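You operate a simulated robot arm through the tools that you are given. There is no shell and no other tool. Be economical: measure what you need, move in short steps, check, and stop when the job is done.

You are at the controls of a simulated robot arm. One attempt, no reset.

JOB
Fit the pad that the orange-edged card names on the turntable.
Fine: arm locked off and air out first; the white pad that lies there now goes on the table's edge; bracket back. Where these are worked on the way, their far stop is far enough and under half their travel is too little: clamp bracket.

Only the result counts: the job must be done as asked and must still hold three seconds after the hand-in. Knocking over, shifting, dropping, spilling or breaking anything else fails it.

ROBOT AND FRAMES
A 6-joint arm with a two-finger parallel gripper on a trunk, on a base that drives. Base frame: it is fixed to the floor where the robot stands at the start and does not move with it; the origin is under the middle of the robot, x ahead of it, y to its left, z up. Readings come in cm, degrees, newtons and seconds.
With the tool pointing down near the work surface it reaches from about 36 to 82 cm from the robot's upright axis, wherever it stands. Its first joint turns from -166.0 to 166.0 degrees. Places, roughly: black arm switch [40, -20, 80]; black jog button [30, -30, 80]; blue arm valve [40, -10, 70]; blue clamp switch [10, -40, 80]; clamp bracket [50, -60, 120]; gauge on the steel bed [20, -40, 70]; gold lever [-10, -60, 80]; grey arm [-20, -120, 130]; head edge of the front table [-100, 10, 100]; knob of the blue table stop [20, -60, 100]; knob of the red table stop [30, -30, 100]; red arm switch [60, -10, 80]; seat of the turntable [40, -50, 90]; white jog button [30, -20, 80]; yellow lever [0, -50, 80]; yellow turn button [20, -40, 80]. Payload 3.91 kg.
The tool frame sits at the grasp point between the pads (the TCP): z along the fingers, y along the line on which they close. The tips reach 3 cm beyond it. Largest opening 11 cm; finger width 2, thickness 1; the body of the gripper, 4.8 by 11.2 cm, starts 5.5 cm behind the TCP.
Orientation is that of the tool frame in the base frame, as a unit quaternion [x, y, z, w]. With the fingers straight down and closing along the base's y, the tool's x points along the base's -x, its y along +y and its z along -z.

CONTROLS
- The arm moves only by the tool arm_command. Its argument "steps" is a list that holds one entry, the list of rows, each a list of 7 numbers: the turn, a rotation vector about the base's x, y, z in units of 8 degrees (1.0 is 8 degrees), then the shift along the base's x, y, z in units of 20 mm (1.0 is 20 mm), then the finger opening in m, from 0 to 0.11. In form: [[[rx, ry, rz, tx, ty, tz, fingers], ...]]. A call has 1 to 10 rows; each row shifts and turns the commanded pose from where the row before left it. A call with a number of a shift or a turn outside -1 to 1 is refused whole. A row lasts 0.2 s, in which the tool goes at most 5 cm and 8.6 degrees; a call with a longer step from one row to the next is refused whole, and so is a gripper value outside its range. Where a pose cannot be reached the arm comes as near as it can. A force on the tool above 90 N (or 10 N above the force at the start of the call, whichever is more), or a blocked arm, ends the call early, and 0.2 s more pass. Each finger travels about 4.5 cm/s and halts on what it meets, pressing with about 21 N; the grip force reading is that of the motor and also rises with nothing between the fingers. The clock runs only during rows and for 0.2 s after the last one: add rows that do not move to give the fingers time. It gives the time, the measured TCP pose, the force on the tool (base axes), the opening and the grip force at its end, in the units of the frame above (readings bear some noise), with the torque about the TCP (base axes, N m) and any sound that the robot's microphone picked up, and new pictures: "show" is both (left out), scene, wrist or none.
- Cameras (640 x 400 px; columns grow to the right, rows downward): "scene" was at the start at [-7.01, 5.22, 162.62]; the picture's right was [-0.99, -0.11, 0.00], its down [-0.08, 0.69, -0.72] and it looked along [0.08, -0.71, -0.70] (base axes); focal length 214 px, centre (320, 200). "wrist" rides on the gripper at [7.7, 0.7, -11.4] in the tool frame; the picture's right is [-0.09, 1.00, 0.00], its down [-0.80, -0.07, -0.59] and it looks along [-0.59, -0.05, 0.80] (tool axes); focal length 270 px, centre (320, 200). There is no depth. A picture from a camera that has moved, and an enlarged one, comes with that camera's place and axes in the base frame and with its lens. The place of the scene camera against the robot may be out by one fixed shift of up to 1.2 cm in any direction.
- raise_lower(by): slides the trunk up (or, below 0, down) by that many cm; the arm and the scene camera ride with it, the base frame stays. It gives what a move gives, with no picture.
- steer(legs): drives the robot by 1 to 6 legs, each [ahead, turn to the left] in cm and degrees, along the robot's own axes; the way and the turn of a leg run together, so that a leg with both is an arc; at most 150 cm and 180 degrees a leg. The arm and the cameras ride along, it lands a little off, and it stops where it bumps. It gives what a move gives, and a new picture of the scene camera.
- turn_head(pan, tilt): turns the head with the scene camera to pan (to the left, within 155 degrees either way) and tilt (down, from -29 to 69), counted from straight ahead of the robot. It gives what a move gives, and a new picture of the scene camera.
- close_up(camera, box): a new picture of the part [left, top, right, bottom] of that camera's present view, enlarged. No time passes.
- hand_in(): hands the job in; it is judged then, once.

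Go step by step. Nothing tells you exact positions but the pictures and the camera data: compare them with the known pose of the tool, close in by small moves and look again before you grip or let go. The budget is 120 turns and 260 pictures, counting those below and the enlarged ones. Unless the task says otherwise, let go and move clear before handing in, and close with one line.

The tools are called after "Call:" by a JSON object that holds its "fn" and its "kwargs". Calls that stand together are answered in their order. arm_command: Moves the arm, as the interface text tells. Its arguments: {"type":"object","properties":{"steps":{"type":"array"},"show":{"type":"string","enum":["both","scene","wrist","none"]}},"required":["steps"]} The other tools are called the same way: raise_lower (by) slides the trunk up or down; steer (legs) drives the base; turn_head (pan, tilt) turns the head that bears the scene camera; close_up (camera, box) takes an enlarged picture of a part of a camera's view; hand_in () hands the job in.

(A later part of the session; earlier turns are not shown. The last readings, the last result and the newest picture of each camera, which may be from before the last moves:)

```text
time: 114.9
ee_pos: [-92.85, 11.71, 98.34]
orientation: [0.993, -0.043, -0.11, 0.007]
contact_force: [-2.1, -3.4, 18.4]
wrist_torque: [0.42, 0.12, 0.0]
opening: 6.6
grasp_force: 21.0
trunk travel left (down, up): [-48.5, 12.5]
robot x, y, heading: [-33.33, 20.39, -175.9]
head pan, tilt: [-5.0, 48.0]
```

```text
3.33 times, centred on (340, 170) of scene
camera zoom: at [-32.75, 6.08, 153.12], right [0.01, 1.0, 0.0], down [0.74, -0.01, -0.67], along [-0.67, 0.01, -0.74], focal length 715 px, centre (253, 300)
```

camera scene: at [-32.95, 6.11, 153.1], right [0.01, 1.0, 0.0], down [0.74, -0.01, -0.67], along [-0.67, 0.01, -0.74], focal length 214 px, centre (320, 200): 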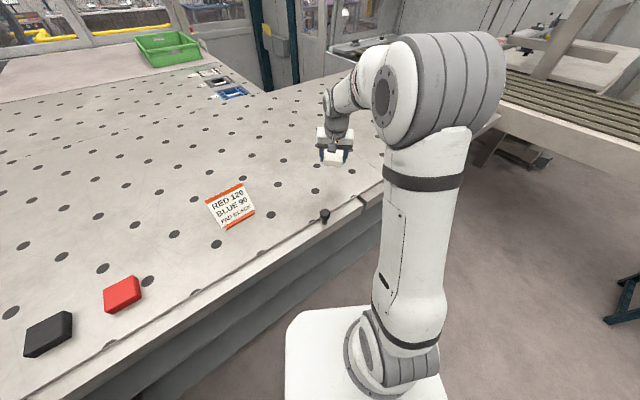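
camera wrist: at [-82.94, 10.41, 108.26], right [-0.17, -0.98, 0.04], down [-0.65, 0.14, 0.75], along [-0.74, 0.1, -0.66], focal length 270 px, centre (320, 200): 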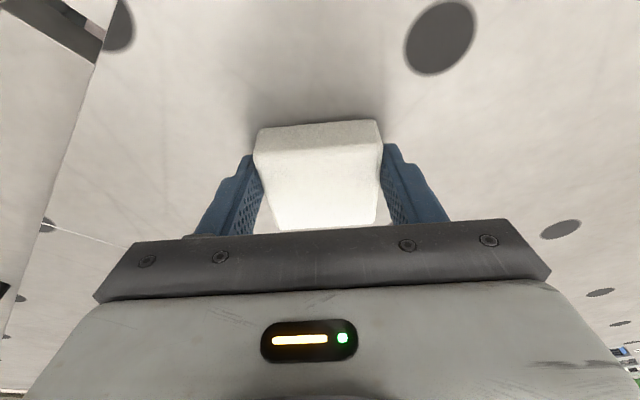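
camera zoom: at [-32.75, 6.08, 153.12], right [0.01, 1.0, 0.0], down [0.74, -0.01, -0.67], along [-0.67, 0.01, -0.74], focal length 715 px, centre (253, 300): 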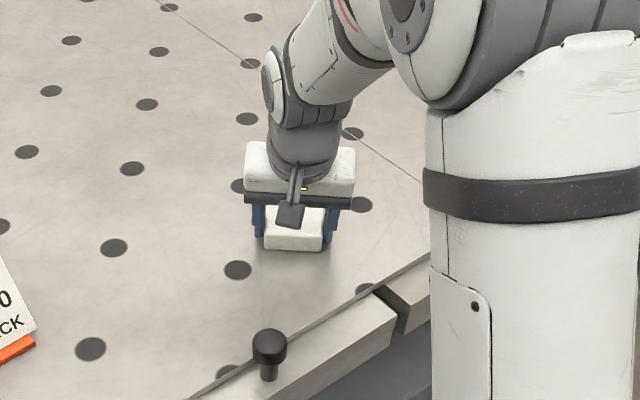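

The pad touches the table at TCP z 98.3. I lift slightly, bring it ~2.5 cm closer to the edge, and set it down.

Call:
{"fn": "arm_command", "kwargs": {"steps": [[[0, 0, 0, 0, 0, 0.5, 0.04], [0, 0, 0, 0.5, 0.36, 0, 0.04], [0, 0, 0, 0.5, 0.36, 0, 0.04], [0, 0, 0, 0, 0, -0.25, 0.04], [0, 0, 0, 0, 0, -0.15, 0.04], [0, 0, 0, 0, 0, 0, 0.04]]], "show": "wrist"}}

Call:
{"fn": "close_up", "kwargs": {"camera": "scene", "box": [280, 110, 400, 230]}}

```text
time: 116.3
ee_pos: [-90.89, 13.18, 98.24]
orientation: [0.993, -0.042, -0.109, 0.007]
contact_force: [0.6, 0.1, 2.4]
wrist_torque: [0.14, 0.12, -0.05]
opening: 6.55
grasp_force: 21.0
trunk travel left (down, up): [-48.5, 12.5]
robot x, y, heading: [-33.33, 20.41, -175.7]
head pan, tilt: [-5.0, 48.0]
camera wrist: at [-80.86, 11.88, 107.84], right [-0.17, -0.98, 0.04], down [-0.65, 0.14, 0.75], along [-0.74, 0.1, -0.66], focal length 270 px, centre (320, 200)
```

wrist: 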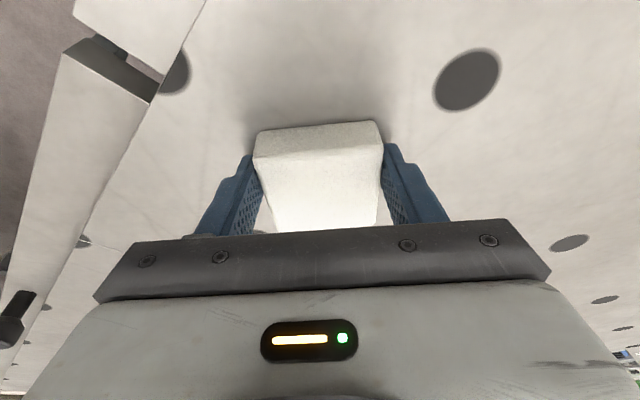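

```text
3.33 times, centred on (340, 170) of scene
camera zoom: at [-32.88, 6.11, 153.11], right [0.01, 1.0, 0.0], down [0.74, -0.01, -0.67], along [-0.67, 0.01, -0.74], focal length 715 px, centre (253, 300)
```

zoom: 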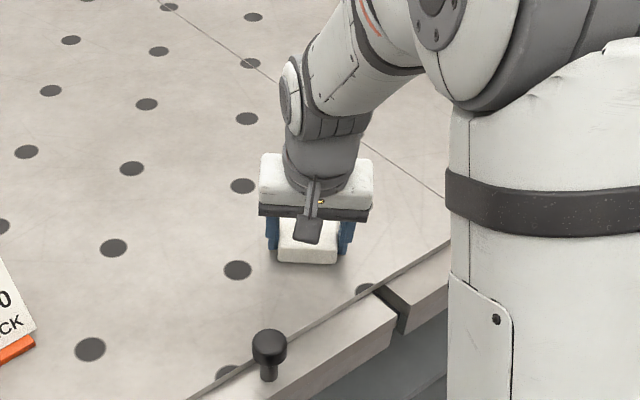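

Contact is light; I release and lift clear.

Call:
{"fn": "arm_command", "kwargs": {"steps": [[[0, 0, 0, 0, 0, -0.04, 0.04], [0, 0, 0, 0, 0, 0, 0.065], [0, 0, 0, 0, 0, 0, 0.08], [0, 0, 0, 0, 0, 0, 0.1], [0, 0, 0, 0, 0, 0.3, 0.1], [0, 0, 0, 0, 0, 0.9, 0.1], [0, 0, 0, 0, 0, 0.9, 0.1], [0, 0, 0, 0, 0, 0.9, 0.1], [0, 0, 0, 0, 0, 0.9, 0.1], [0, 0, 0, 0, 0, 0.9, 0.1]]], "show": "both"}}

Call:
{"fn": "close_up", "kwargs": {"camera": "scene", "box": [280, 110, 400, 230]}}

Call:
{"fn": "close_up", "kwargs": {"camera": "scene", "box": [0, 250, 160, 370]}}

```text
time: 118.5
ee_pos: [-90.55, 13.06, 107.95]
orientation: [0.993, -0.044, -0.108, 0.007]
contact_force: [0.2, -0.2, 0.3]
wrist_torque: [-0.01, -0.02, -0.02]
opening: 9.98
grasp_force: 0.1
trunk travel left (down, up): [-48.5, 12.5]
robot x, y, heading: [-33.64, 20.15, -175.8]
head pan, tilt: [-5.0, 48.0]
camera scene: at [-32.88, 6.1, 153.1], right [0.01, 1.0, 0.0], down [0.74, -0.01, -0.67], along [-0.67, 0.01, -0.74], focal length 214 px, centre (320, 200)
camera wrist: at [-80.89, 11.82, 117.38], right [-0.17, -0.98, 0.04], down [-0.65, 0.14, 0.75], along [-0.74, 0.1, -0.66], focal length 270 px, centre (320, 200)
```

scene: 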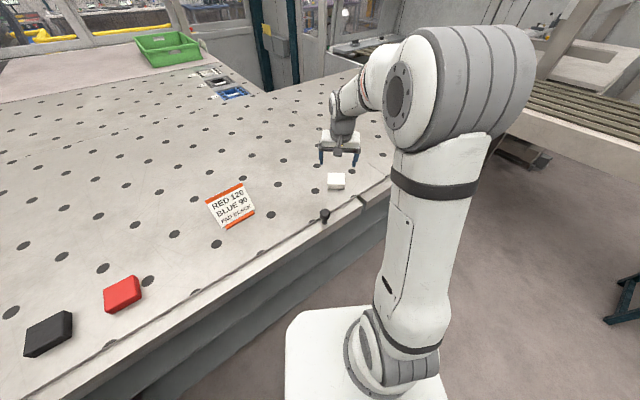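
wrist: 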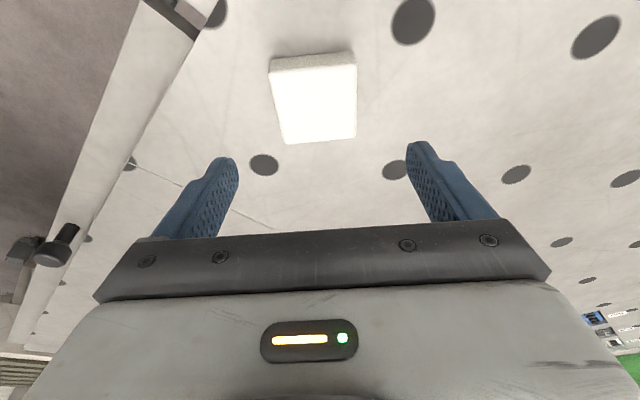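

```text
3.33 times, centred on (340, 170) of scene
camera zoom: at [-32.88, 6.1, 153.1], right [0.01, 1.0, 0.0], down [0.74, -0.01, -0.67], along [-0.67, 0.01, -0.74], focal length 715 px, centre (253, 300)
```

zoom: 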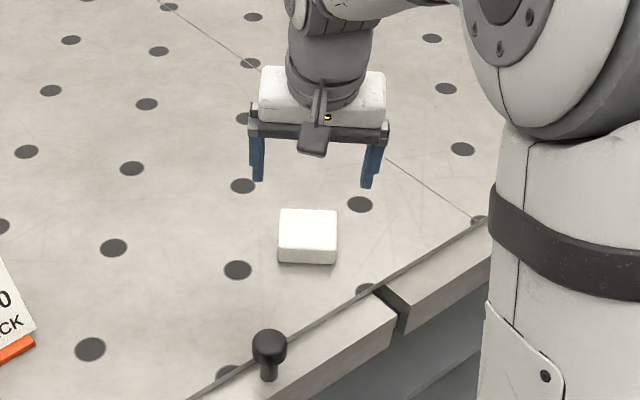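

```text
3.33 times, centred on (80, 310) of scene
camera zoom: at [-32.88, 6.1, 153.1], right [0.01, 1.0, 0.0], down [0.74, -0.01, -0.67], along [-0.67, 0.01, -0.74], focal length 715 px, centre (1120, -167)
```

zoom: 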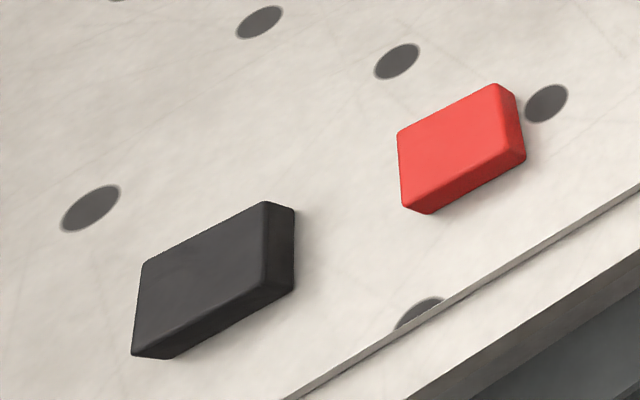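

White pad is standing at the edge. Black pad is at ~[-44,-56] (table top here ≈94.7), square with the edge. I raise the arm and drive back to near the start spot, facing the black pad.

Call:
{"fn": "arm_command", "kwargs": {"steps": [[[0, 0, 0, 0.5, 0, 1, 0.1], [0, 0, 0, 0.5, 0, 1, 0.1], [0, 0, 0, 0.5, 0, 1, 0.1], [0, 0, 0, 0.5, 0, 1, 0.1], [0, 0, 0, 0.5, 0, 1, 0.1], [0, 0, 0, 0.5, 0, 1, 0.1], [0, 0, 0, 0.5, 0, 1, 0.1]]], "show": "none"}}

Call:
{"fn": "steer", "kwargs": {"legs": [[0, -36], [-37, 0], [0, 84]]}}

Call:
{"fn": "turn_head", "kwargs": {"pan": 5, "tilt": 48}}

```text
time: 120.1
ee_pos: [-83.66, 13.1, 121.76]
orientation: [0.993, -0.043, -0.107, 0.008]
contact_force: [-0.2, 0.5, 0.0]
wrist_torque: [-0.02, 0.01, 0.0]
opening: 10.01
grasp_force: 0.1
trunk travel left (down, up): [-48.5, 12.5]
robot x, y, heading: [-33.33, 20.35, -175.9]
head pan, tilt: [-5.0, 48.0]
```

```text
time: 127.8
ee_pos: [-30.1, -41.21, 121.78]
orientation: [0.925, 0.364, -0.096, 0.051]
contact_force: [-0.4, 0.4, 1.1]
wrist_torque: [0.01, 0.04, 0.02]
opening: 10.0
grasp_force: 0.0
trunk travel left (down, up): [-48.5, 12.5]
robot x, y, heading: [-3.35, 2.38, -128.7]
head pan, tilt: [-5.0, 48.0]
camera scene: at [7.45, -6.87, 153.09], right [-0.73, 0.69, 0.0], down [0.51, 0.54, -0.67], along [-0.46, -0.49, -0.74], focal length 214 px, centre (320, 200)
```

scene: 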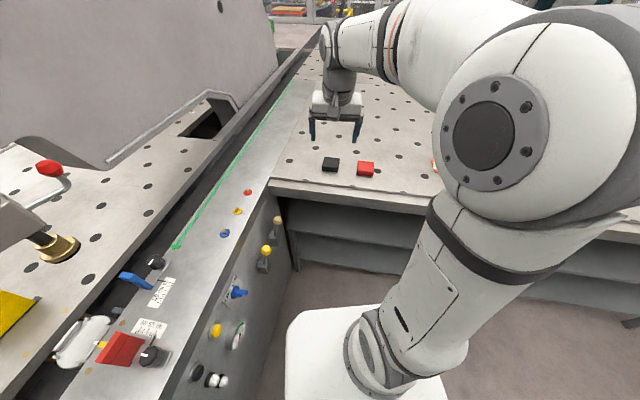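

```text
time: 128.5
ee_pos: [-30.25, -41.23, 121.8]
orientation: [0.925, 0.364, -0.095, 0.051]
contact_force: [-0.4, 0.3, -0.7]
wrist_torque: [0.01, 0.02, 0.01]
opening: 10.03
grasp_force: 0.1
trunk travel left (down, up): [-48.5, 12.5]
robot x, y, heading: [-3.12, 2.39, -128.4]
head pan, tilt: [5.0, 48.0]
camera scene: at [8.43, -7.65, 153.1], right [-0.83, 0.55, 0.0], down [0.41, 0.62, -0.67], along [-0.37, -0.56, -0.74], focal length 214 px, centre (320, 200)
```

scene: 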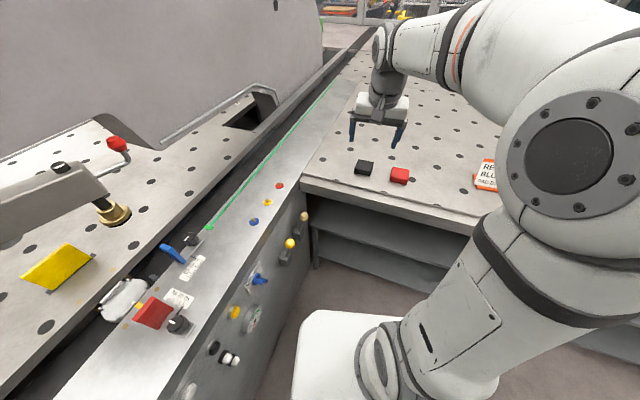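

I move over the black pad, squared to it.

Call:
{"fn": "arm_command", "kwargs": {"steps": [[[0, 0, -0.32, -0.9, -0.92, -0.8, 0.1], [0, 0, -0.32, -0.9, -0.92, -0.8, 0.1], [0, 0, -0.31, -0.9, -0.92, -0.8, 0.1], [0, 0, 0, -0.9, -0.92, -0.8, 0.1], [0, 0, 0, -0.9, -0.92, -0.8, 0.1], [0, 0, 0, -0.9, -0.92, -0.8, 0.1], [0, 0, 0, -0.9, -0.92, -0.8, 0.1]]], "show": "both"}}

Call:
{"fn": "close_up", "kwargs": {"camera": "wrist", "box": [180, 0, 460, 240]}}

```text
time: 130.1
ee_pos: [-42.68, -54.32, 110.62]
orientation: [0.947, 0.302, -0.098, 0.044]
contact_force: [0.1, 0.0, 0.2]
wrist_torque: [0.0, 0.02, 0.0]
opening: 9.99
grasp_force: 0.1
trunk travel left (down, up): [-48.5, 12.5]
robot x, y, heading: [-3.56, 2.13, -128.6]
head pan, tilt: [5.0, 48.0]
camera scene: at [8.4, -7.76, 153.1], right [-0.83, 0.55, 0.0], down [0.41, 0.62, -0.67], along [-0.37, -0.56, -0.74], focal length 214 px, centre (320, 200)
camera wrist: at [-34.45, -48.85, 120.03], right [0.51, -0.86, 0.04], down [-0.59, -0.31, 0.75], along [-0.63, -0.41, -0.66], focal length 270 px, centre (320, 200)
```

scene: 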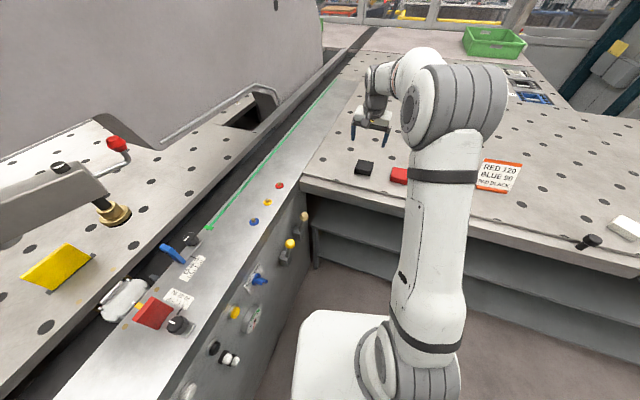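
wrist: 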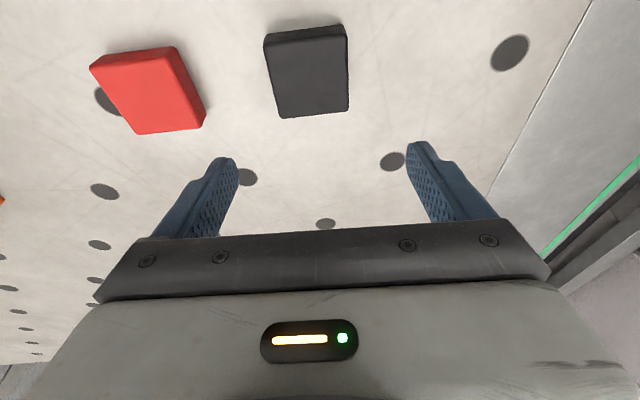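

```text
1.67 times, centred on (320, 120) of wrist
camera zoom: at [-34.45, -48.85, 120.03], right [0.51, -0.86, 0.04], down [-0.59, -0.31, 0.75], along [-0.63, -0.41, -0.66], focal length 450 px, centre (320, 333)
```

zoom: 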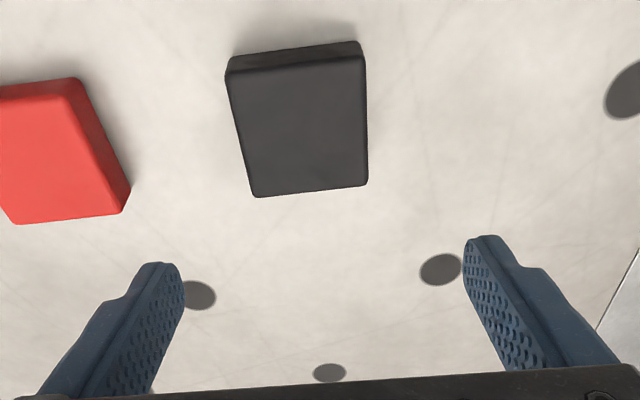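

Call:
{"fn": "arm_command", "kwargs": {"steps": [[[0, 0, 0, 0, 0, -0.9, 0.1], [0, 0, 0, 0, 0, -0.9, 0.1], [0, 0, 0, 0, 0, -0.9, 0.1], [0, 0, 0, 0, 0, -0.9, 0.1], [0, 0, 0, 0, 0, -0.9, 0.1], [0, 0, 0, 0, 0, 0, 0.1]]], "show": "wrist"}}

Call:
{"fn": "close_up", "kwargs": {"camera": "wrist", "box": [180, 40, 460, 240]}}

```text
time: 131.5
ee_pos: [-42.73, -54.14, 101.54]
orientation: [0.947, 0.301, -0.099, 0.044]
contact_force: [0.9, 0.0, -0.1]
wrist_torque: [0.01, 0.0, 0.0]
opening: 9.98
grasp_force: 0.1
trunk travel left (down, up): [-48.5, 12.5]
robot x, y, heading: [-3.35, 2.12, -128.5]
head pan, tilt: [5.0, 48.0]
camera wrist: at [-34.38, -48.68, 111.09], right [0.51, -0.86, 0.04], down [-0.58, -0.31, 0.75], along [-0.63, -0.41, -0.66], focal length 270 px, centre (320, 200)
```

wrist: 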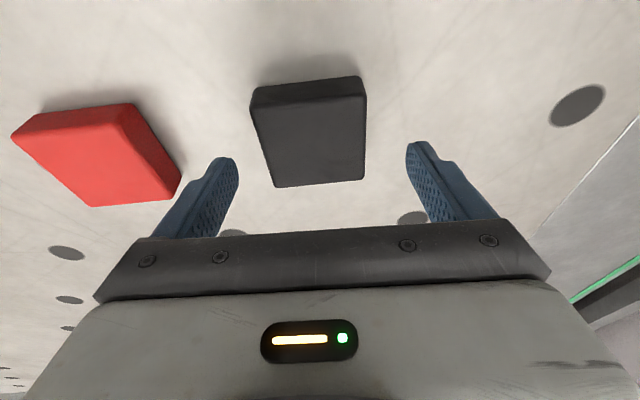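

```text
2.00 times, centred on (320, 140) of wrist
camera zoom: at [-34.38, -48.68, 111.09], right [0.51, -0.86, 0.04], down [-0.58, -0.31, 0.75], along [-0.63, -0.41, -0.66], focal length 541 px, centre (320, 320)
```

zoom: 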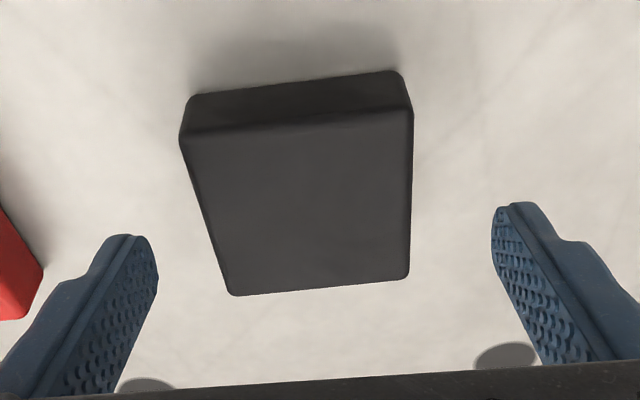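

Black pad top centre ~[-43,-54.1,97.5]. I go down beside it and close.

Call:
{"fn": "arm_command", "kwargs": {"steps": [[[0, 0, 0, 0.16, 0.24, -0.5, 0.1], [0, 0, 0, 0, 0, -0.6, 0.1], [0, 0, 0, 0, 0, -0.5, 0.1], [0, 0, 0, 0, 0, 0, 0.085], [0, 0, 0, 0, 0, 0, 0.07], [0, 0, 0, 0, 0, 0, 0.05], [0, 0, 0, 0, 0, 0, 0.04], [0, 0, 0, 0, 0, 0, 0.04]]], "show": "wrist"}}

Call:
{"fn": "close_up", "kwargs": {"camera": "wrist", "box": [180, 40, 460, 240]}}

```text
time: 133.3
ee_pos: [-42.52, -53.5, 98.39]
orientation: [0.947, 0.301, -0.099, 0.044]
contact_force: [0.3, -0.7, -0.2]
wrist_torque: [0.04, 0.0, -0.01]
opening: 6.58
grasp_force: 20.5
trunk travel left (down, up): [-48.5, 12.5]
robot x, y, heading: [-3.28, 2.14, -128.5]
head pan, tilt: [5.0, 48.0]
camera wrist: at [-34.1, -48.22, 107.88], right [0.51, -0.86, 0.04], down [-0.59, -0.31, 0.75], along [-0.63, -0.41, -0.66], focal length 270 px, centre (320, 200)
```

wrist: 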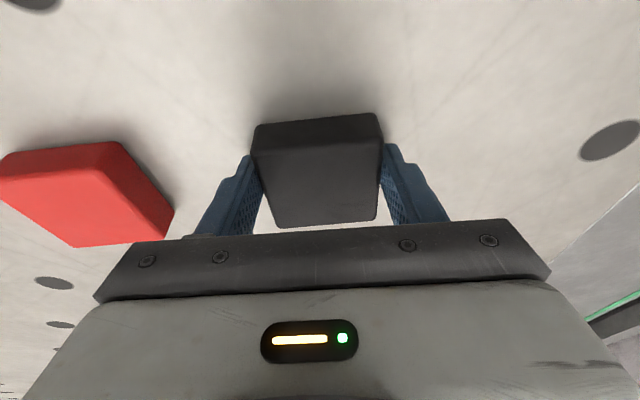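

```text
2.00 times, centred on (320, 140) of wrist
camera zoom: at [-34.1, -48.22, 107.88], right [0.51, -0.86, 0.04], down [-0.59, -0.31, 0.75], along [-0.63, -0.41, -0.66], focal length 541 px, centre (320, 320)
```

zoom: 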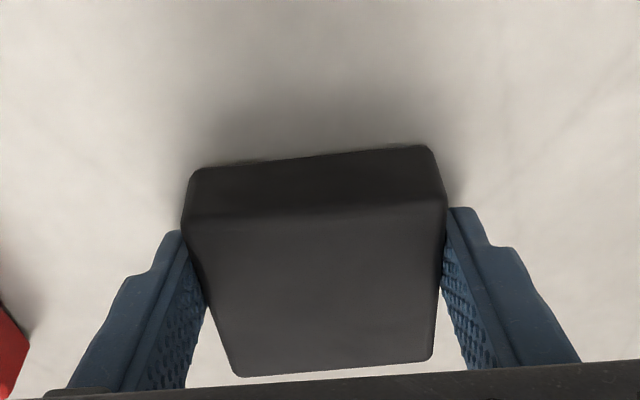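

The grip matches the white pad's grip almost exactly. I lift, retract, and turn the robot left 90° toward the turntable.

Call:
{"fn": "arm_command", "kwargs": {"steps": [[[0, 0, 0, 0, 0, 0.4, 0.04], [0, 0, 0, 0, 0, 0.8, 0.04], [0, 0, 0, 0, 0, 1, 0.04], [0, 0, 0, 0.3, 0.4, 1, 0.04], [0, 0, 0, 0.6, 0.8, 1, 0.04], [0, 0, 0, 0.6, 0.8, 1, 0.04], [0, 0, 0, 0.6, 0.8, 1, 0.04], [0, 0, 0, 0.6, 0.8, 1, 0.04], [0, 0, 0, 0.6, 0.8, 1, 0.04], [0, 0, 0, 0.6, 0.8, 1, 0.04]]], "show": "wrist"}}

Call:
{"fn": "arm_command", "kwargs": {"steps": [[[0, 0, 0, 0.5, 0.7, 1, 0.04], [0, 0, 0, 0.5, 0.7, 1, 0.04], [0, 0, 0, 0.5, 0.7, 1, 0.04], [0, 0, 0, 0, 0, 1, 0.04]]], "show": "none"}}

Call:
{"fn": "steer", "kwargs": {"legs": [[0, 90]]}}

Call:
{"fn": "turn_head", "kwargs": {"pan": -12, "tilt": 48}}

```text
time: 135.5
ee_pos: [-34.59, -43.23, 116.87]
orientation: [0.947, 0.302, -0.099, 0.044]
contact_force: [0.0, 0.1, -1.0]
wrist_torque: [0.01, 0.01, 0.02]
opening: 6.58
grasp_force: 20.9
trunk travel left (down, up): [-48.5, 12.5]
robot x, y, heading: [-3.47, 2.28, -128.7]
head pan, tilt: [5.0, 48.0]
camera wrist: at [-26.2, -37.78, 126.4], right [0.51, -0.86, 0.04], down [-0.58, -0.31, 0.75], along [-0.63, -0.41, -0.66], focal length 270 px, centre (320, 200)
```

wrist: 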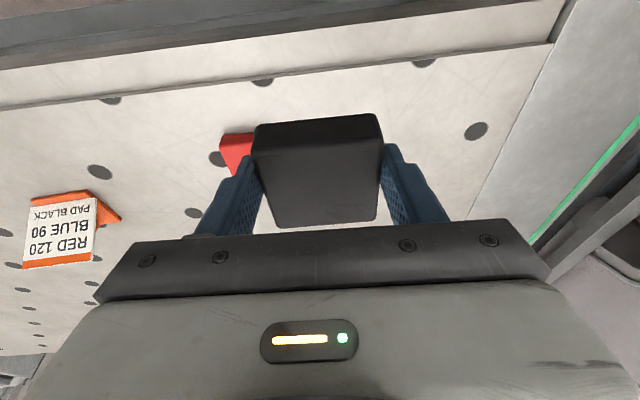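

```text
time: 136.5
ee_pos: [-31.66, -39.19, 124.89]
orientation: [0.947, 0.301, -0.098, 0.044]
contact_force: [-0.3, 0.5, -0.8]
wrist_torque: [0.0, 0.02, 0.03]
opening: 6.56
grasp_force: 20.5
trunk travel left (down, up): [-48.5, 12.5]
robot x, y, heading: [-3.1, 2.36, -128.6]
head pan, tilt: [5.0, 48.0]
```

```text
time: 140.8
ee_pos: [38.04, -25.49, 124.97]
orientation: [0.454, 0.884, -0.038, 0.101]
contact_force: [-0.2, 0.0, -1.8]
wrist_torque: [0.01, -0.01, -0.01]
opening: 6.56
grasp_force: 21.4
trunk travel left (down, up): [-48.5, 12.5]
robot x, y, heading: [-4.46, 1.25, -38.6]
head pan, tilt: [5.0, 48.0]
camera scene: at [4.78, 13.14, 153.1], right [-0.55, -0.83, 0.0], down [-0.62, 0.41, -0.67], along [0.56, -0.37, -0.74], focal length 214 px, centre (320, 200)
```

scene: 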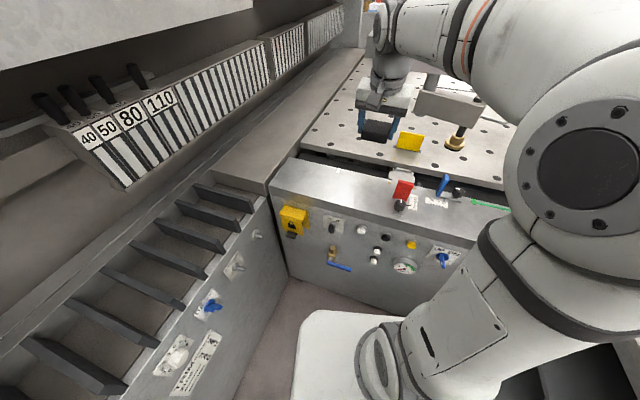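

```text
time: 141.6
ee_pos: [38.05, -25.42, 124.95]
orientation: [0.454, 0.885, -0.038, 0.1]
contact_force: [0.2, 0.7, -0.9]
wrist_torque: [0.01, 0.03, -0.01]
opening: 6.57
grasp_force: 21.1
trunk travel left (down, up): [-48.5, 12.5]
robot x, y, heading: [-4.45, 0.9, -38.7]
head pan, tilt: [-12.0, 48.0]
camera scene: at [3.27, 11.46, 153.1], right [-0.77, -0.63, 0.0], down [-0.47, 0.57, -0.67], along [0.42, -0.52, -0.74], focal length 214 px, centre (320, 200)
```

scene: 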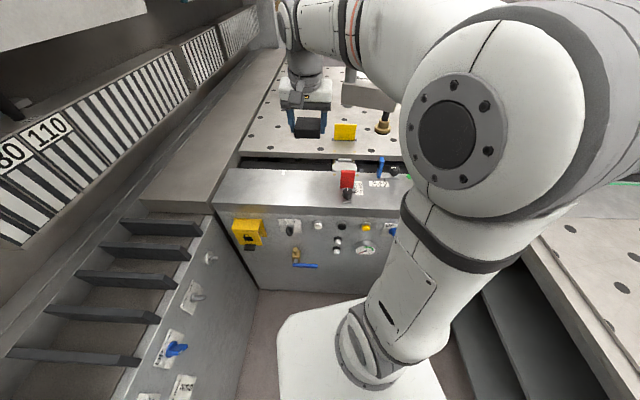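

Call:
{"fn": "arm_command", "kwargs": {"steps": [[[0, 0, 0, -0.08, -1, -0.5, 0.04], [0, 0, 0, -0.08, -1, -0.5, 0.04], [0, 0, 0, -0.08, -1, -0.5, 0.04], [0, 0, 0, -0.08, -1, -0.5, 0.04], [0, 0, 0, -0.08, -1, -0.5, 0.04], [0, 0, 0, -0.08, -1, -0.5, 0.04], [0, 0, 0, -0.08, -1, -0.5, 0.04], [0, 0, 0, -0.08, -1, -0.5, 0.04], [0, 0, 0, -0.08, -1, -0.5, 0.04], [0, 0, 0, -0.08, -1, -0.5, 0.04]]], "show": "none"}}

Call:
{"fn": "arm_command", "kwargs": {"steps": [[[0, 0, 0, 0.66, -0.83, -0.7, 0.04], [0, 0, 0, 0.66, -0.83, -0.7, 0.04], [0, 0, 0, 0.66, -0.83, -0.7, 0.04], [0, 0, 0, 0, 0, 0, 0.04]]], "show": "both"}}

Call:
{"fn": "close_up", "kwargs": {"camera": "wrist", "box": [180, 0, 460, 240]}}

```text
time: 143.8
ee_pos: [36.35, -45.62, 114.89]
orientation: [0.454, 0.884, -0.038, 0.1]
contact_force: [-0.6, 0.9, -1.6]
wrist_torque: [0.01, -0.03, 0.01]
opening: 6.55
grasp_force: 21.3
trunk travel left (down, up): [-48.5, 12.5]
robot x, y, heading: [-4.83, 1.14, -38.4]
head pan, tilt: [-12.0, 48.0]
```

```text
time: 144.8
ee_pos: [40.37, -50.64, 110.65]
orientation: [0.454, 0.885, -0.04, 0.101]
contact_force: [-0.4, 0.3, -1.7]
wrist_torque: [0.02, 0.03, -0.02]
opening: 6.55
grasp_force: 20.8
trunk travel left (down, up): [-48.5, 12.5]
robot x, y, heading: [-5.0, 1.13, -38.8]
head pan, tilt: [-12.0, 48.0]
camera scene: at [3.26, 11.41, 153.1], right [-0.77, -0.63, 0.0], down [-0.47, 0.58, -0.67], along [0.42, -0.52, -0.74], focal length 214 px, centre (320, 200)
camera wrist: at [34.79, -42.2, 120.23], right [0.86, 0.51, 0.04], down [0.31, -0.58, 0.75], along [0.41, -0.63, -0.66], focal length 270 px, centre (320, 200)
```

scene: 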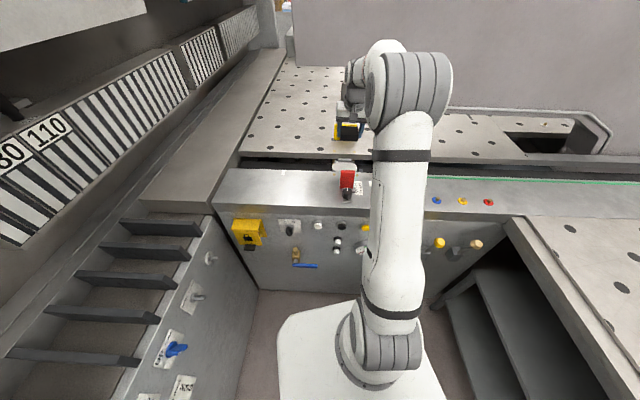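
wrist: 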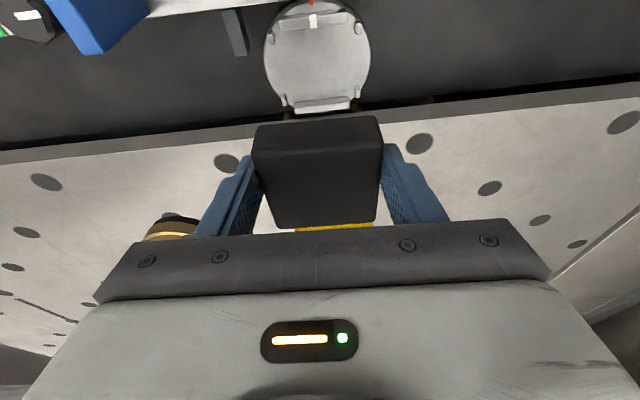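

```text
1.67 times, centred on (320, 120) of wrist
camera zoom: at [34.79, -42.2, 120.23], right [0.86, 0.51, 0.04], down [0.31, -0.58, 0.75], along [0.41, -0.63, -0.66], focal length 450 px, centre (320, 333)
```

zoom: 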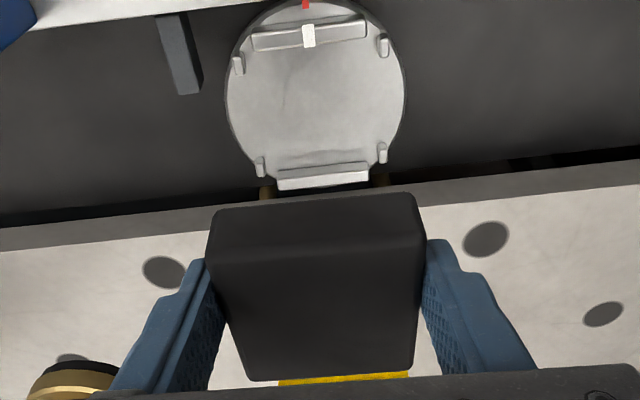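

Position matches the recorded seat pose. I descend to just above the seat.

Call:
{"fn": "arm_command", "kwargs": {"steps": [[[0, 0, 0, 0.02, 0.08, -0.9, 0.04], [0, 0, 0, 0, 0, -0.9, 0.04], [0, 0, 0, 0, 0, -0.9, 0.04], [0, 0, 0, 0, 0, -0.9, 0.04], [0, 0, 0, 0, 0, -0.9, 0.04], [0, 0, 0, 0, 0, -0.9, 0.04], [0, 0, 0, 0, 0, -0.7, 0.04], [0, 0, 0, 0, 0, 0, 0.04]]], "show": "wrist"}}

Call:
{"fn": "close_up", "kwargs": {"camera": "wrist", "box": [180, 40, 460, 240]}}

Call:
{"fn": "close_up", "kwargs": {"camera": "scene", "box": [300, 120, 380, 200]}}

```text
time: 146.6
ee_pos: [40.28, -50.35, 98.45]
orientation: [0.454, 0.884, -0.039, 0.101]
contact_force: [-0.2, 0.8, -1.1]
wrist_torque: [0.01, 0.04, -0.01]
opening: 6.54
grasp_force: 21.8
trunk travel left (down, up): [-48.5, 12.5]
robot x, y, heading: [-4.71, 1.07, -38.7]
head pan, tilt: [-12.0, 48.0]
camera wrist: at [34.89, -41.97, 108.04], right [0.86, 0.51, 0.04], down [0.31, -0.58, 0.75], along [0.41, -0.63, -0.66], focal length 270 px, centre (320, 200)
```

wrist: 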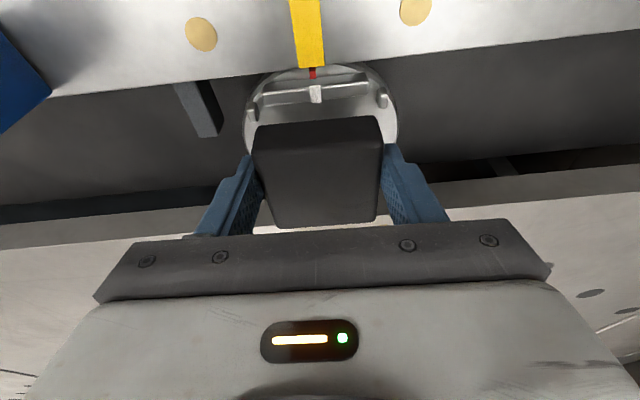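

```text
2.00 times, centred on (320, 140) of wrist
camera zoom: at [34.89, -41.97, 108.04], right [0.86, 0.51, 0.04], down [0.31, -0.58, 0.75], along [0.41, -0.63, -0.66], focal length 541 px, centre (320, 320)
```

zoom: 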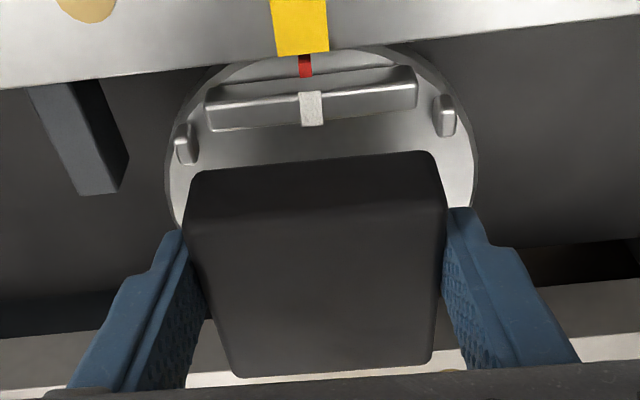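

```text
5.00 times, centred on (340, 160) of scene
camera zoom: at [3.26, 11.41, 153.1], right [-0.77, -0.63, 0.0], down [-0.47, 0.58, -0.67], along [0.42, -0.52, -0.74], focal length 1072 px, centre (220, 400)
```

zoom: 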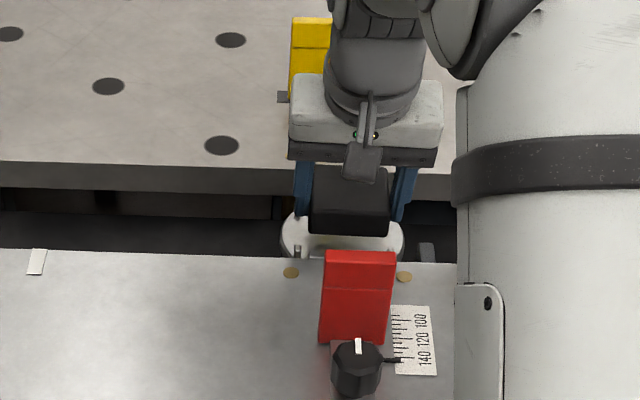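

Call:
{"fn": "arm_command", "kwargs": {"steps": [[[0, 0, 0, 0, -0.1, -0.4, 0.04], [0, 0, 0, 0, 0, -0.4, 0.04], [0, 0, 0, 0, 0, 0, 0.04]]], "show": "wrist"}}

Call:
{"fn": "close_up", "kwargs": {"camera": "wrist", "box": [180, 40, 460, 240]}}

```text
time: 147.3
ee_pos: [40.39, -50.55, 96.93]
orientation: [0.454, 0.885, -0.038, 0.1]
contact_force: [0.9, -0.5, -1.3]
wrist_torque: [-0.01, -0.01, 0.02]
opening: 6.54
grasp_force: 20.8
trunk travel left (down, up): [-48.5, 12.5]
robot x, y, heading: [-5.04, 1.03, -38.7]
head pan, tilt: [-12.0, 48.0]
camera wrist: at [34.91, -42.17, 106.45], right [0.86, 0.51, 0.04], down [0.31, -0.58, 0.75], along [0.41, -0.63, -0.66], focal length 270 px, centre (320, 200)
```

wrist: 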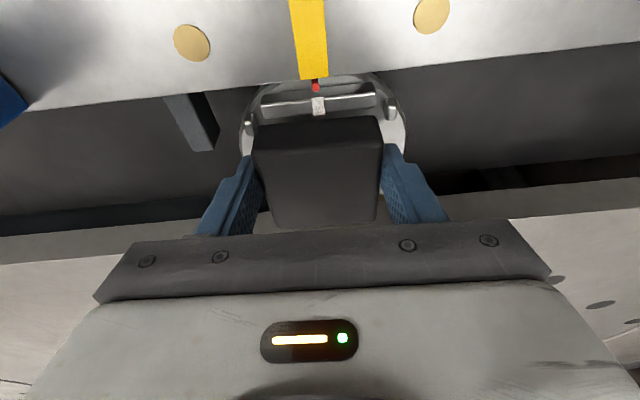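

```text
2.00 times, centred on (320, 140) of wrist
camera zoom: at [34.91, -42.17, 106.45], right [0.86, 0.51, 0.04], down [0.31, -0.58, 0.75], along [0.41, -0.63, -0.66], focal length 541 px, centre (320, 320)
```

zoom: 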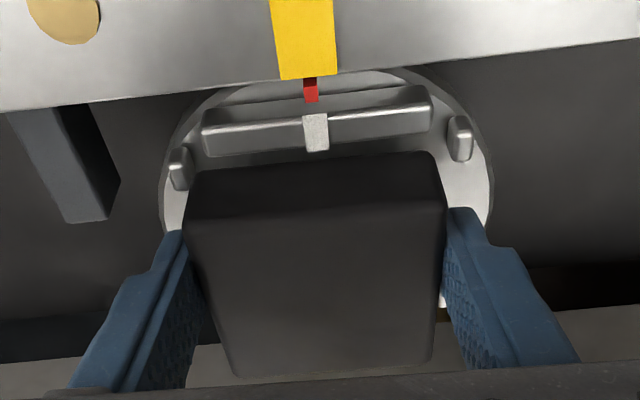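

Call:
{"fn": "arm_command", "kwargs": {"steps": [[[0, 0, 0, 0.01, 0.03, -0.2, 0.04], [0, 0, 0, 0, 0, -0.2, 0.04], [0, 0, 0, 0, 0, -0.08, 0.04], [0, 0, 0, 0, 0, 0, 0.04]]], "show": "wrist"}}

Call:
{"fn": "close_up", "kwargs": {"camera": "wrist", "box": [180, 40, 460, 240]}}

```text
time: 148.3
ee_pos: [40.45, -50.47, 95.94]
orientation: [0.453, 0.885, -0.039, 0.103]
contact_force: [1.3, 0.0, 1.9]
wrist_torque: [-0.17, -0.01, 0.05]
opening: 6.57
grasp_force: 20.7
trunk travel left (down, up): [-48.5, 12.5]
robot x, y, heading: [-4.95, 1.12, -38.7]
head pan, tilt: [-12.0, 48.0]
camera wrist: at [34.92, -42.1, 105.5], right [0.86, 0.51, 0.04], down [0.31, -0.58, 0.75], along [0.41, -0.63, -0.66], focal length 270 px, centre (320, 200)
```

wrist: 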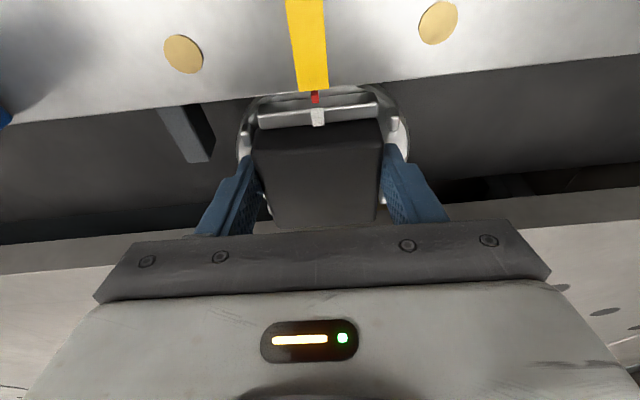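

```text
2.00 times, centred on (320, 140) of wrist
camera zoom: at [34.92, -42.1, 105.5], right [0.86, 0.51, 0.04], down [0.31, -0.58, 0.75], along [0.41, -0.63, -0.66], focal length 541 px, centre (320, 320)
```

zoom: 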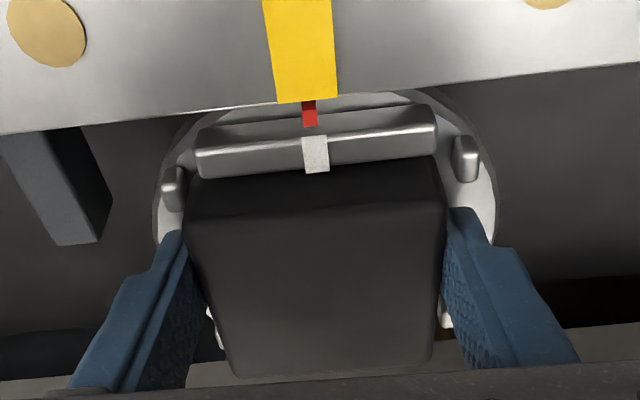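

The picture equals the seated white pad's; light contact. I press slightly, release, and lift away.

Call:
{"fn": "arm_command", "kwargs": {"steps": [[[0, 0, 0, 0, 0, -0.05, 0.04], [0, 0, 0, 0, 0, 0, 0.065], [0, 0, 0, 0, 0, 0, 0.08], [0, 0, 0, 0, 0, 0, 0.1], [0, 0, 0, 0, 0, 0.3, 0.1], [0, 0, 0, 0, 0, 0.9, 0.1], [0, 0, 0, 0, 0, 0.9, 0.1], [0, 0, 0, 0, 0, 0.9, 0.1], [0, 0, 0, -0.2, 0.2, 0.9, 0.1], [0, 0, 0, -0.4, 0.4, 0.9, 0.1]]], "show": "both"}}

Call:
{"fn": "close_up", "kwargs": {"camera": "wrist", "box": [220, 0, 420, 140]}}

```text
time: 150.6
ee_pos: [39.13, -49.19, 105.48]
orientation: [0.454, 0.884, -0.039, 0.101]
contact_force: [0.2, 0.4, -0.3]
wrist_torque: [0.01, 0.04, -0.03]
opening: 10.03
grasp_force: 0.1
trunk travel left (down, up): [-48.5, 12.5]
robot x, y, heading: [-4.61, 1.24, -38.7]
head pan, tilt: [-12.0, 48.0]
camera scene: at [3.22, 11.46, 153.1], right [-0.77, -0.63, 0.0], down [-0.47, 0.57, -0.67], along [0.42, -0.52, -0.74], focal length 214 px, centre (320, 200)
camera wrist: at [33.73, -40.81, 115.08], right [0.86, 0.51, 0.04], down [0.31, -0.58, 0.75], along [0.41, -0.63, -0.66], focal length 270 px, centre (320, 200)
```

scene: 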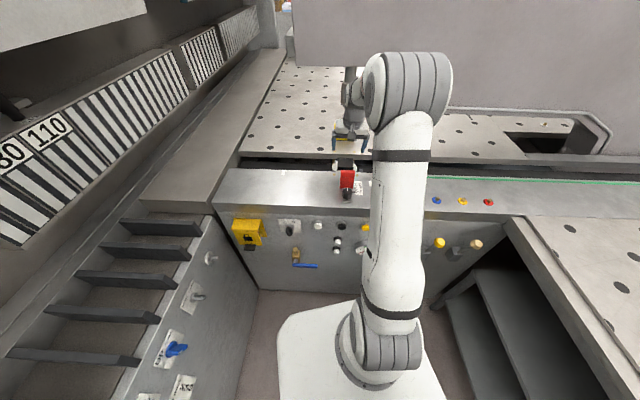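
wrist: 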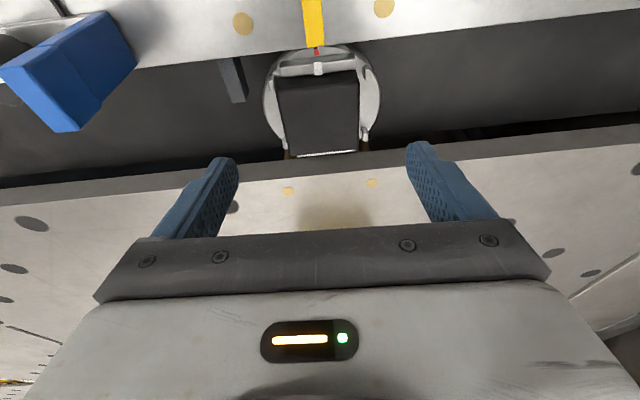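

```text
2.86 times, centred on (320, 70) of wrist
camera zoom: at [33.73, -40.81, 115.08], right [0.86, 0.51, 0.04], down [0.31, -0.58, 0.75], along [0.41, -0.63, -0.66], focal length 772 px, centre (320, 571)
```

zoom: 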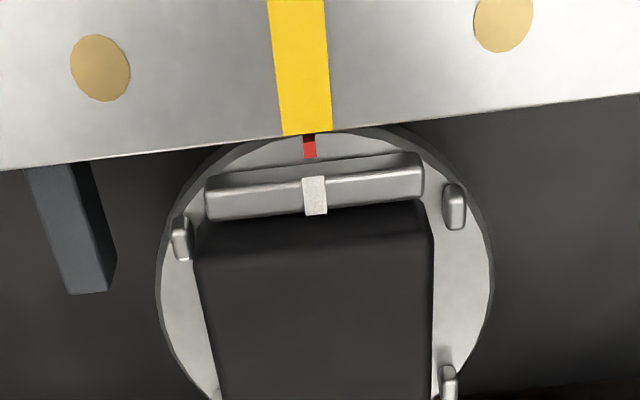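

The black pad is seated. Now I lift clear and reorient to fetch the bracket knob again.

Call:
{"fn": "arm_command", "kwargs": {"steps": [[[0, 0, 0, -0.3, 0.3, 1, 0.1], [0, 0, 0, -0.3, 0.3, 1, 0.1], [0, 0, 0, -0.3, 0.3, 1, 0.1], [0, 0, 0.9, -0.7, 0.4, 1, 0.1], [0, 0, 0.9, -1, 0.4, 1, 0.1], [0, 0, 0.9, -1, 0.2, 1, 0.1], [0, 0, 0.9, -1, 0, 1, 0.1], [0, 0, 0.9, -1, 0, 1, 0.1], [0, 0, 0.9, -1, 0, 1, 0.1], [0, 0, 0.9, -1, 0, 0.5, 0.1]]], "show": "none"}}

Call:
{"fn": "steer", "kwargs": {"legs": [[4, 0]]}}

Call:
{"fn": "turn_head", "kwargs": {"pan": -15, "tilt": 35}}

```text
time: 152.8
ee_pos: [23.79, -45.52, 124.42]
orientation: [0.034, 0.994, 0.008, 0.108]
contact_force: [0.0, -0.1, 0.6]
wrist_torque: [0.03, 0.02, -0.01]
opening: 10.02
grasp_force: 0.0
trunk travel left (down, up): [-48.5, 12.5]
robot x, y, heading: [-5.01, 1.17, -39.0]
head pan, tilt: [-12.0, 48.0]
```

```text
time: 153.6
ee_pos: [27.16, -48.05, 124.33]
orientation: [0.034, 0.994, 0.009, 0.108]
contact_force: [0.4, -0.6, 0.3]
wrist_torque: [0.0, 0.01, -0.03]
opening: 10.02
grasp_force: 0.1
trunk travel left (down, up): [-48.5, 12.5]
robot x, y, heading: [-1.78, -1.32, -38.7]
head pan, tilt: [-12.0, 48.0]
camera scene: at [6.51, 8.8, 153.1], right [-0.77, -0.63, 0.0], down [-0.47, 0.58, -0.67], along [0.42, -0.52, -0.74], focal length 214 px, centre (320, 200)
```

scene: 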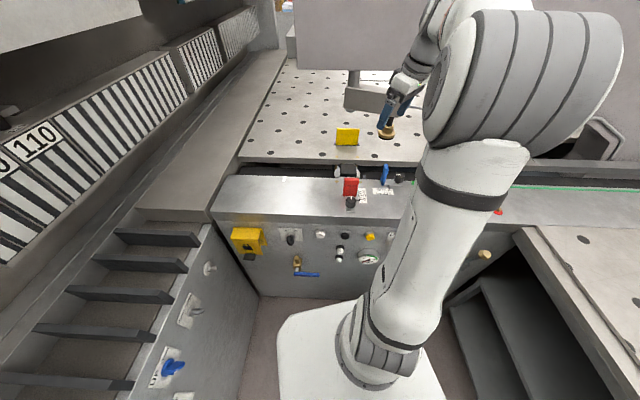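

```text
time: 154.4
ee_pos: [27.12, -47.97, 124.45]
orientation: [0.035, 0.994, 0.008, 0.107]
contact_force: [0.0, 0.0, -0.7]
wrist_torque: [-0.02, 0.03, 0.01]
opening: 9.99
grasp_force: 0.1
trunk travel left (down, up): [-48.5, 12.5]
robot x, y, heading: [-1.46, -1.61, -38.8]
head pan, tilt: [-15.0, 35.0]
camera scene: at [6.65, 7.88, 154.99], right [-0.81, -0.59, 0.0], down [-0.34, 0.46, -0.82], along [0.48, -0.66, -0.57], focal length 214 px, centre (320, 200)
```

scene: 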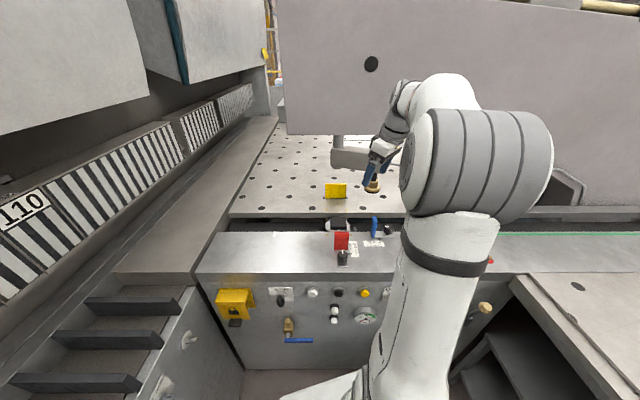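

Call:
{"fn": "arm_command", "kwargs": {"steps": [[[0, -0.8, 0.07, -1, -0.3, 0, 0.11], [0, -0.8, 0.07, -1, -0.3, 0, 0.11], [0, -0.8, 0.07, -1, -0.3, 0, 0.11], [0, -0.8, 0.07, -1, -0.5, 0, 0.11], [0, -0.8, 0.07, -1, -1, 0, 0.11], [0, -0.8, 0.07, -0.5, -1, 0, 0.11], [0, -0.6, 0.07, 0, -1, 0, 0.11], [0, 0, 0, 0, -1, 0, 0.11], [0, 0, 0, 0, -1, 0, 0.11], [0, 0, 0, 0, -1, 0, 0.11]]], "show": "both"}}

```text
time: 156.6
ee_pos: [16.04, -62.93, 124.44]
orientation: [-0.005, 0.884, 0.025, 0.466]
contact_force: [-0.3, 0.4, -0.4]
wrist_torque: [0.02, -0.02, 0.0]
opening: 11.02
grasp_force: 0.0
trunk travel left (down, up): [-48.5, 12.5]
robot x, y, heading: [-1.44, -1.46, -38.8]
head pan, tilt: [-15.0, 35.0]
camera scene: at [6.64, 7.82, 155.0], right [-0.81, -0.59, 0.0], down [-0.34, 0.46, -0.82], along [0.48, -0.66, -0.57], focal length 214 px, centre (320, 200)
camera wrist: at [2.27, -62.72, 124.55], right [0.02, 0.99, 0.11], down [-0.03, -0.11, 0.99], along [1.0, -0.02, 0.03], focal length 270 px, centre (320, 200)
```

scene: 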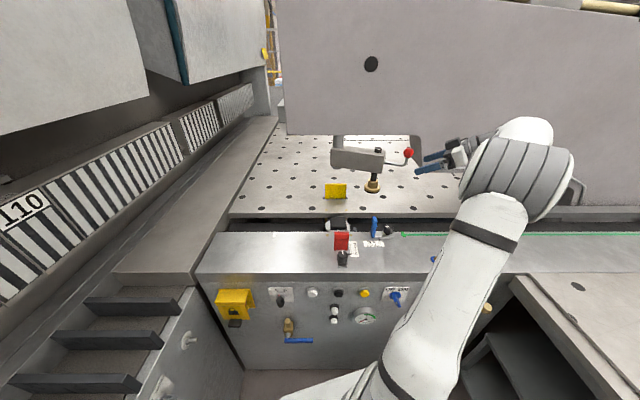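
wrist: 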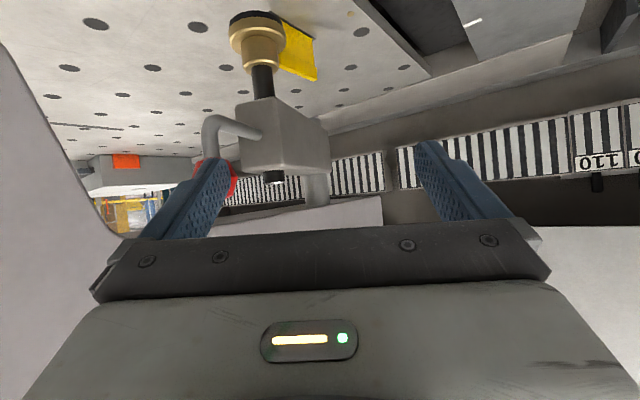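

Knob at ~[22,-71,123]. I back off, shift to line up, then advance around it.

Call:
{"fn": "arm_command", "kwargs": {"steps": [[[0, 0, 0, -1, 0, 0, 0.11], [0, 0, 0, -0.5, -0.5, -0.2, 0.11], [0, 0, 0, 0, -1, -0.3, 0.11], [0, 0, 0, 0, -1, 0, 0.11], [0, 0, 0, 0, -1, 0, 0.11], [0, 0, 0, 0, -0.7, 0, 0.11], [0, 0, 0, 0, 0, 0, 0.11]]], "show": "wrist"}}

```text
time: 158.2
ee_pos: [13.16, -71.23, 123.47]
orientation: [-0.005, 0.885, 0.025, 0.466]
contact_force: [0.1, 0.0, -1.2]
wrist_torque: [0.0, -0.01, 0.02]
opening: 10.99
grasp_force: 0.1
trunk travel left (down, up): [-48.5, 12.5]
robot x, y, heading: [-1.84, -1.86, -38.5]
head pan, tilt: [-15.0, 35.0]
camera wrist: at [-0.68, -70.97, 123.52], right [0.02, 0.99, 0.11], down [-0.03, -0.11, 0.99], along [1.0, -0.02, 0.03], focal length 270 px, centre (320, 200)
```

wrist: 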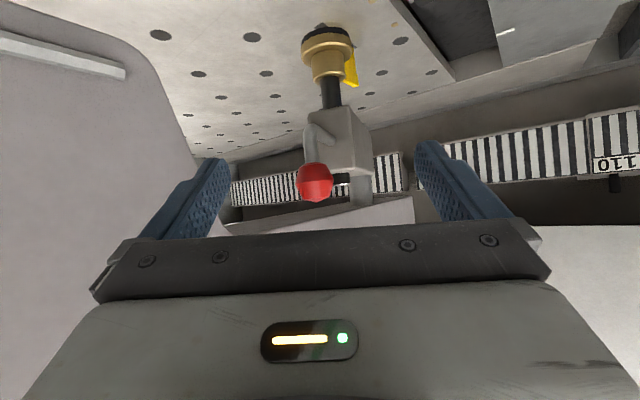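

Call:
{"fn": "arm_command", "kwargs": {"steps": [[[0, 0, 0, 1, 0, 0, 0.11], [0, 0, 0, 1, 0, 0, 0.11], [0, 0, 0, 1, 0, 0, 0.11], [0, 0, 0, 1, 0, 0, 0.09], [0, 0, 0, 0.3, 0, 0, 0.07], [0, 0, 0, 0, 0, 0, 0.055], [0, 0, 0, 0, 0, 0, 0.05]]], "show": "wrist"}}

```text
time: 159.8
ee_pos: [21.79, -71.17, 123.39]
orientation: [-0.004, 0.885, 0.023, 0.465]
contact_force: [0.4, -0.5, 0.3]
wrist_torque: [-0.04, -0.02, -0.04]
opening: 5.03
grasp_force: 0.2
trunk travel left (down, up): [-48.5, 12.5]
robot x, y, heading: [-1.7, -1.38, -38.6]
head pan, tilt: [-15.0, 35.0]
camera wrist: at [7.95, -70.92, 123.58], right [0.02, 0.99, 0.11], down [-0.03, -0.11, 0.99], along [1.0, -0.02, 0.03], focal length 270 px, centre (320, 200)
```

wrist: 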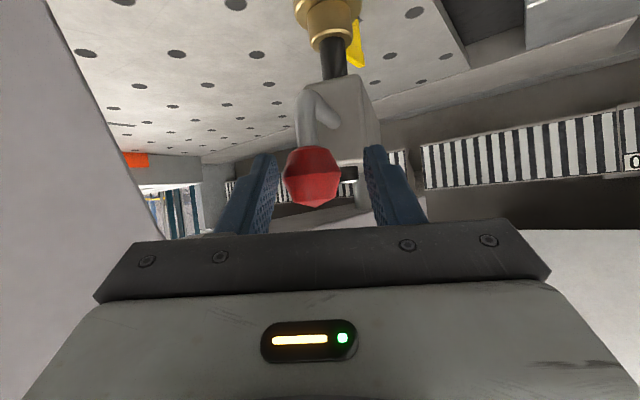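

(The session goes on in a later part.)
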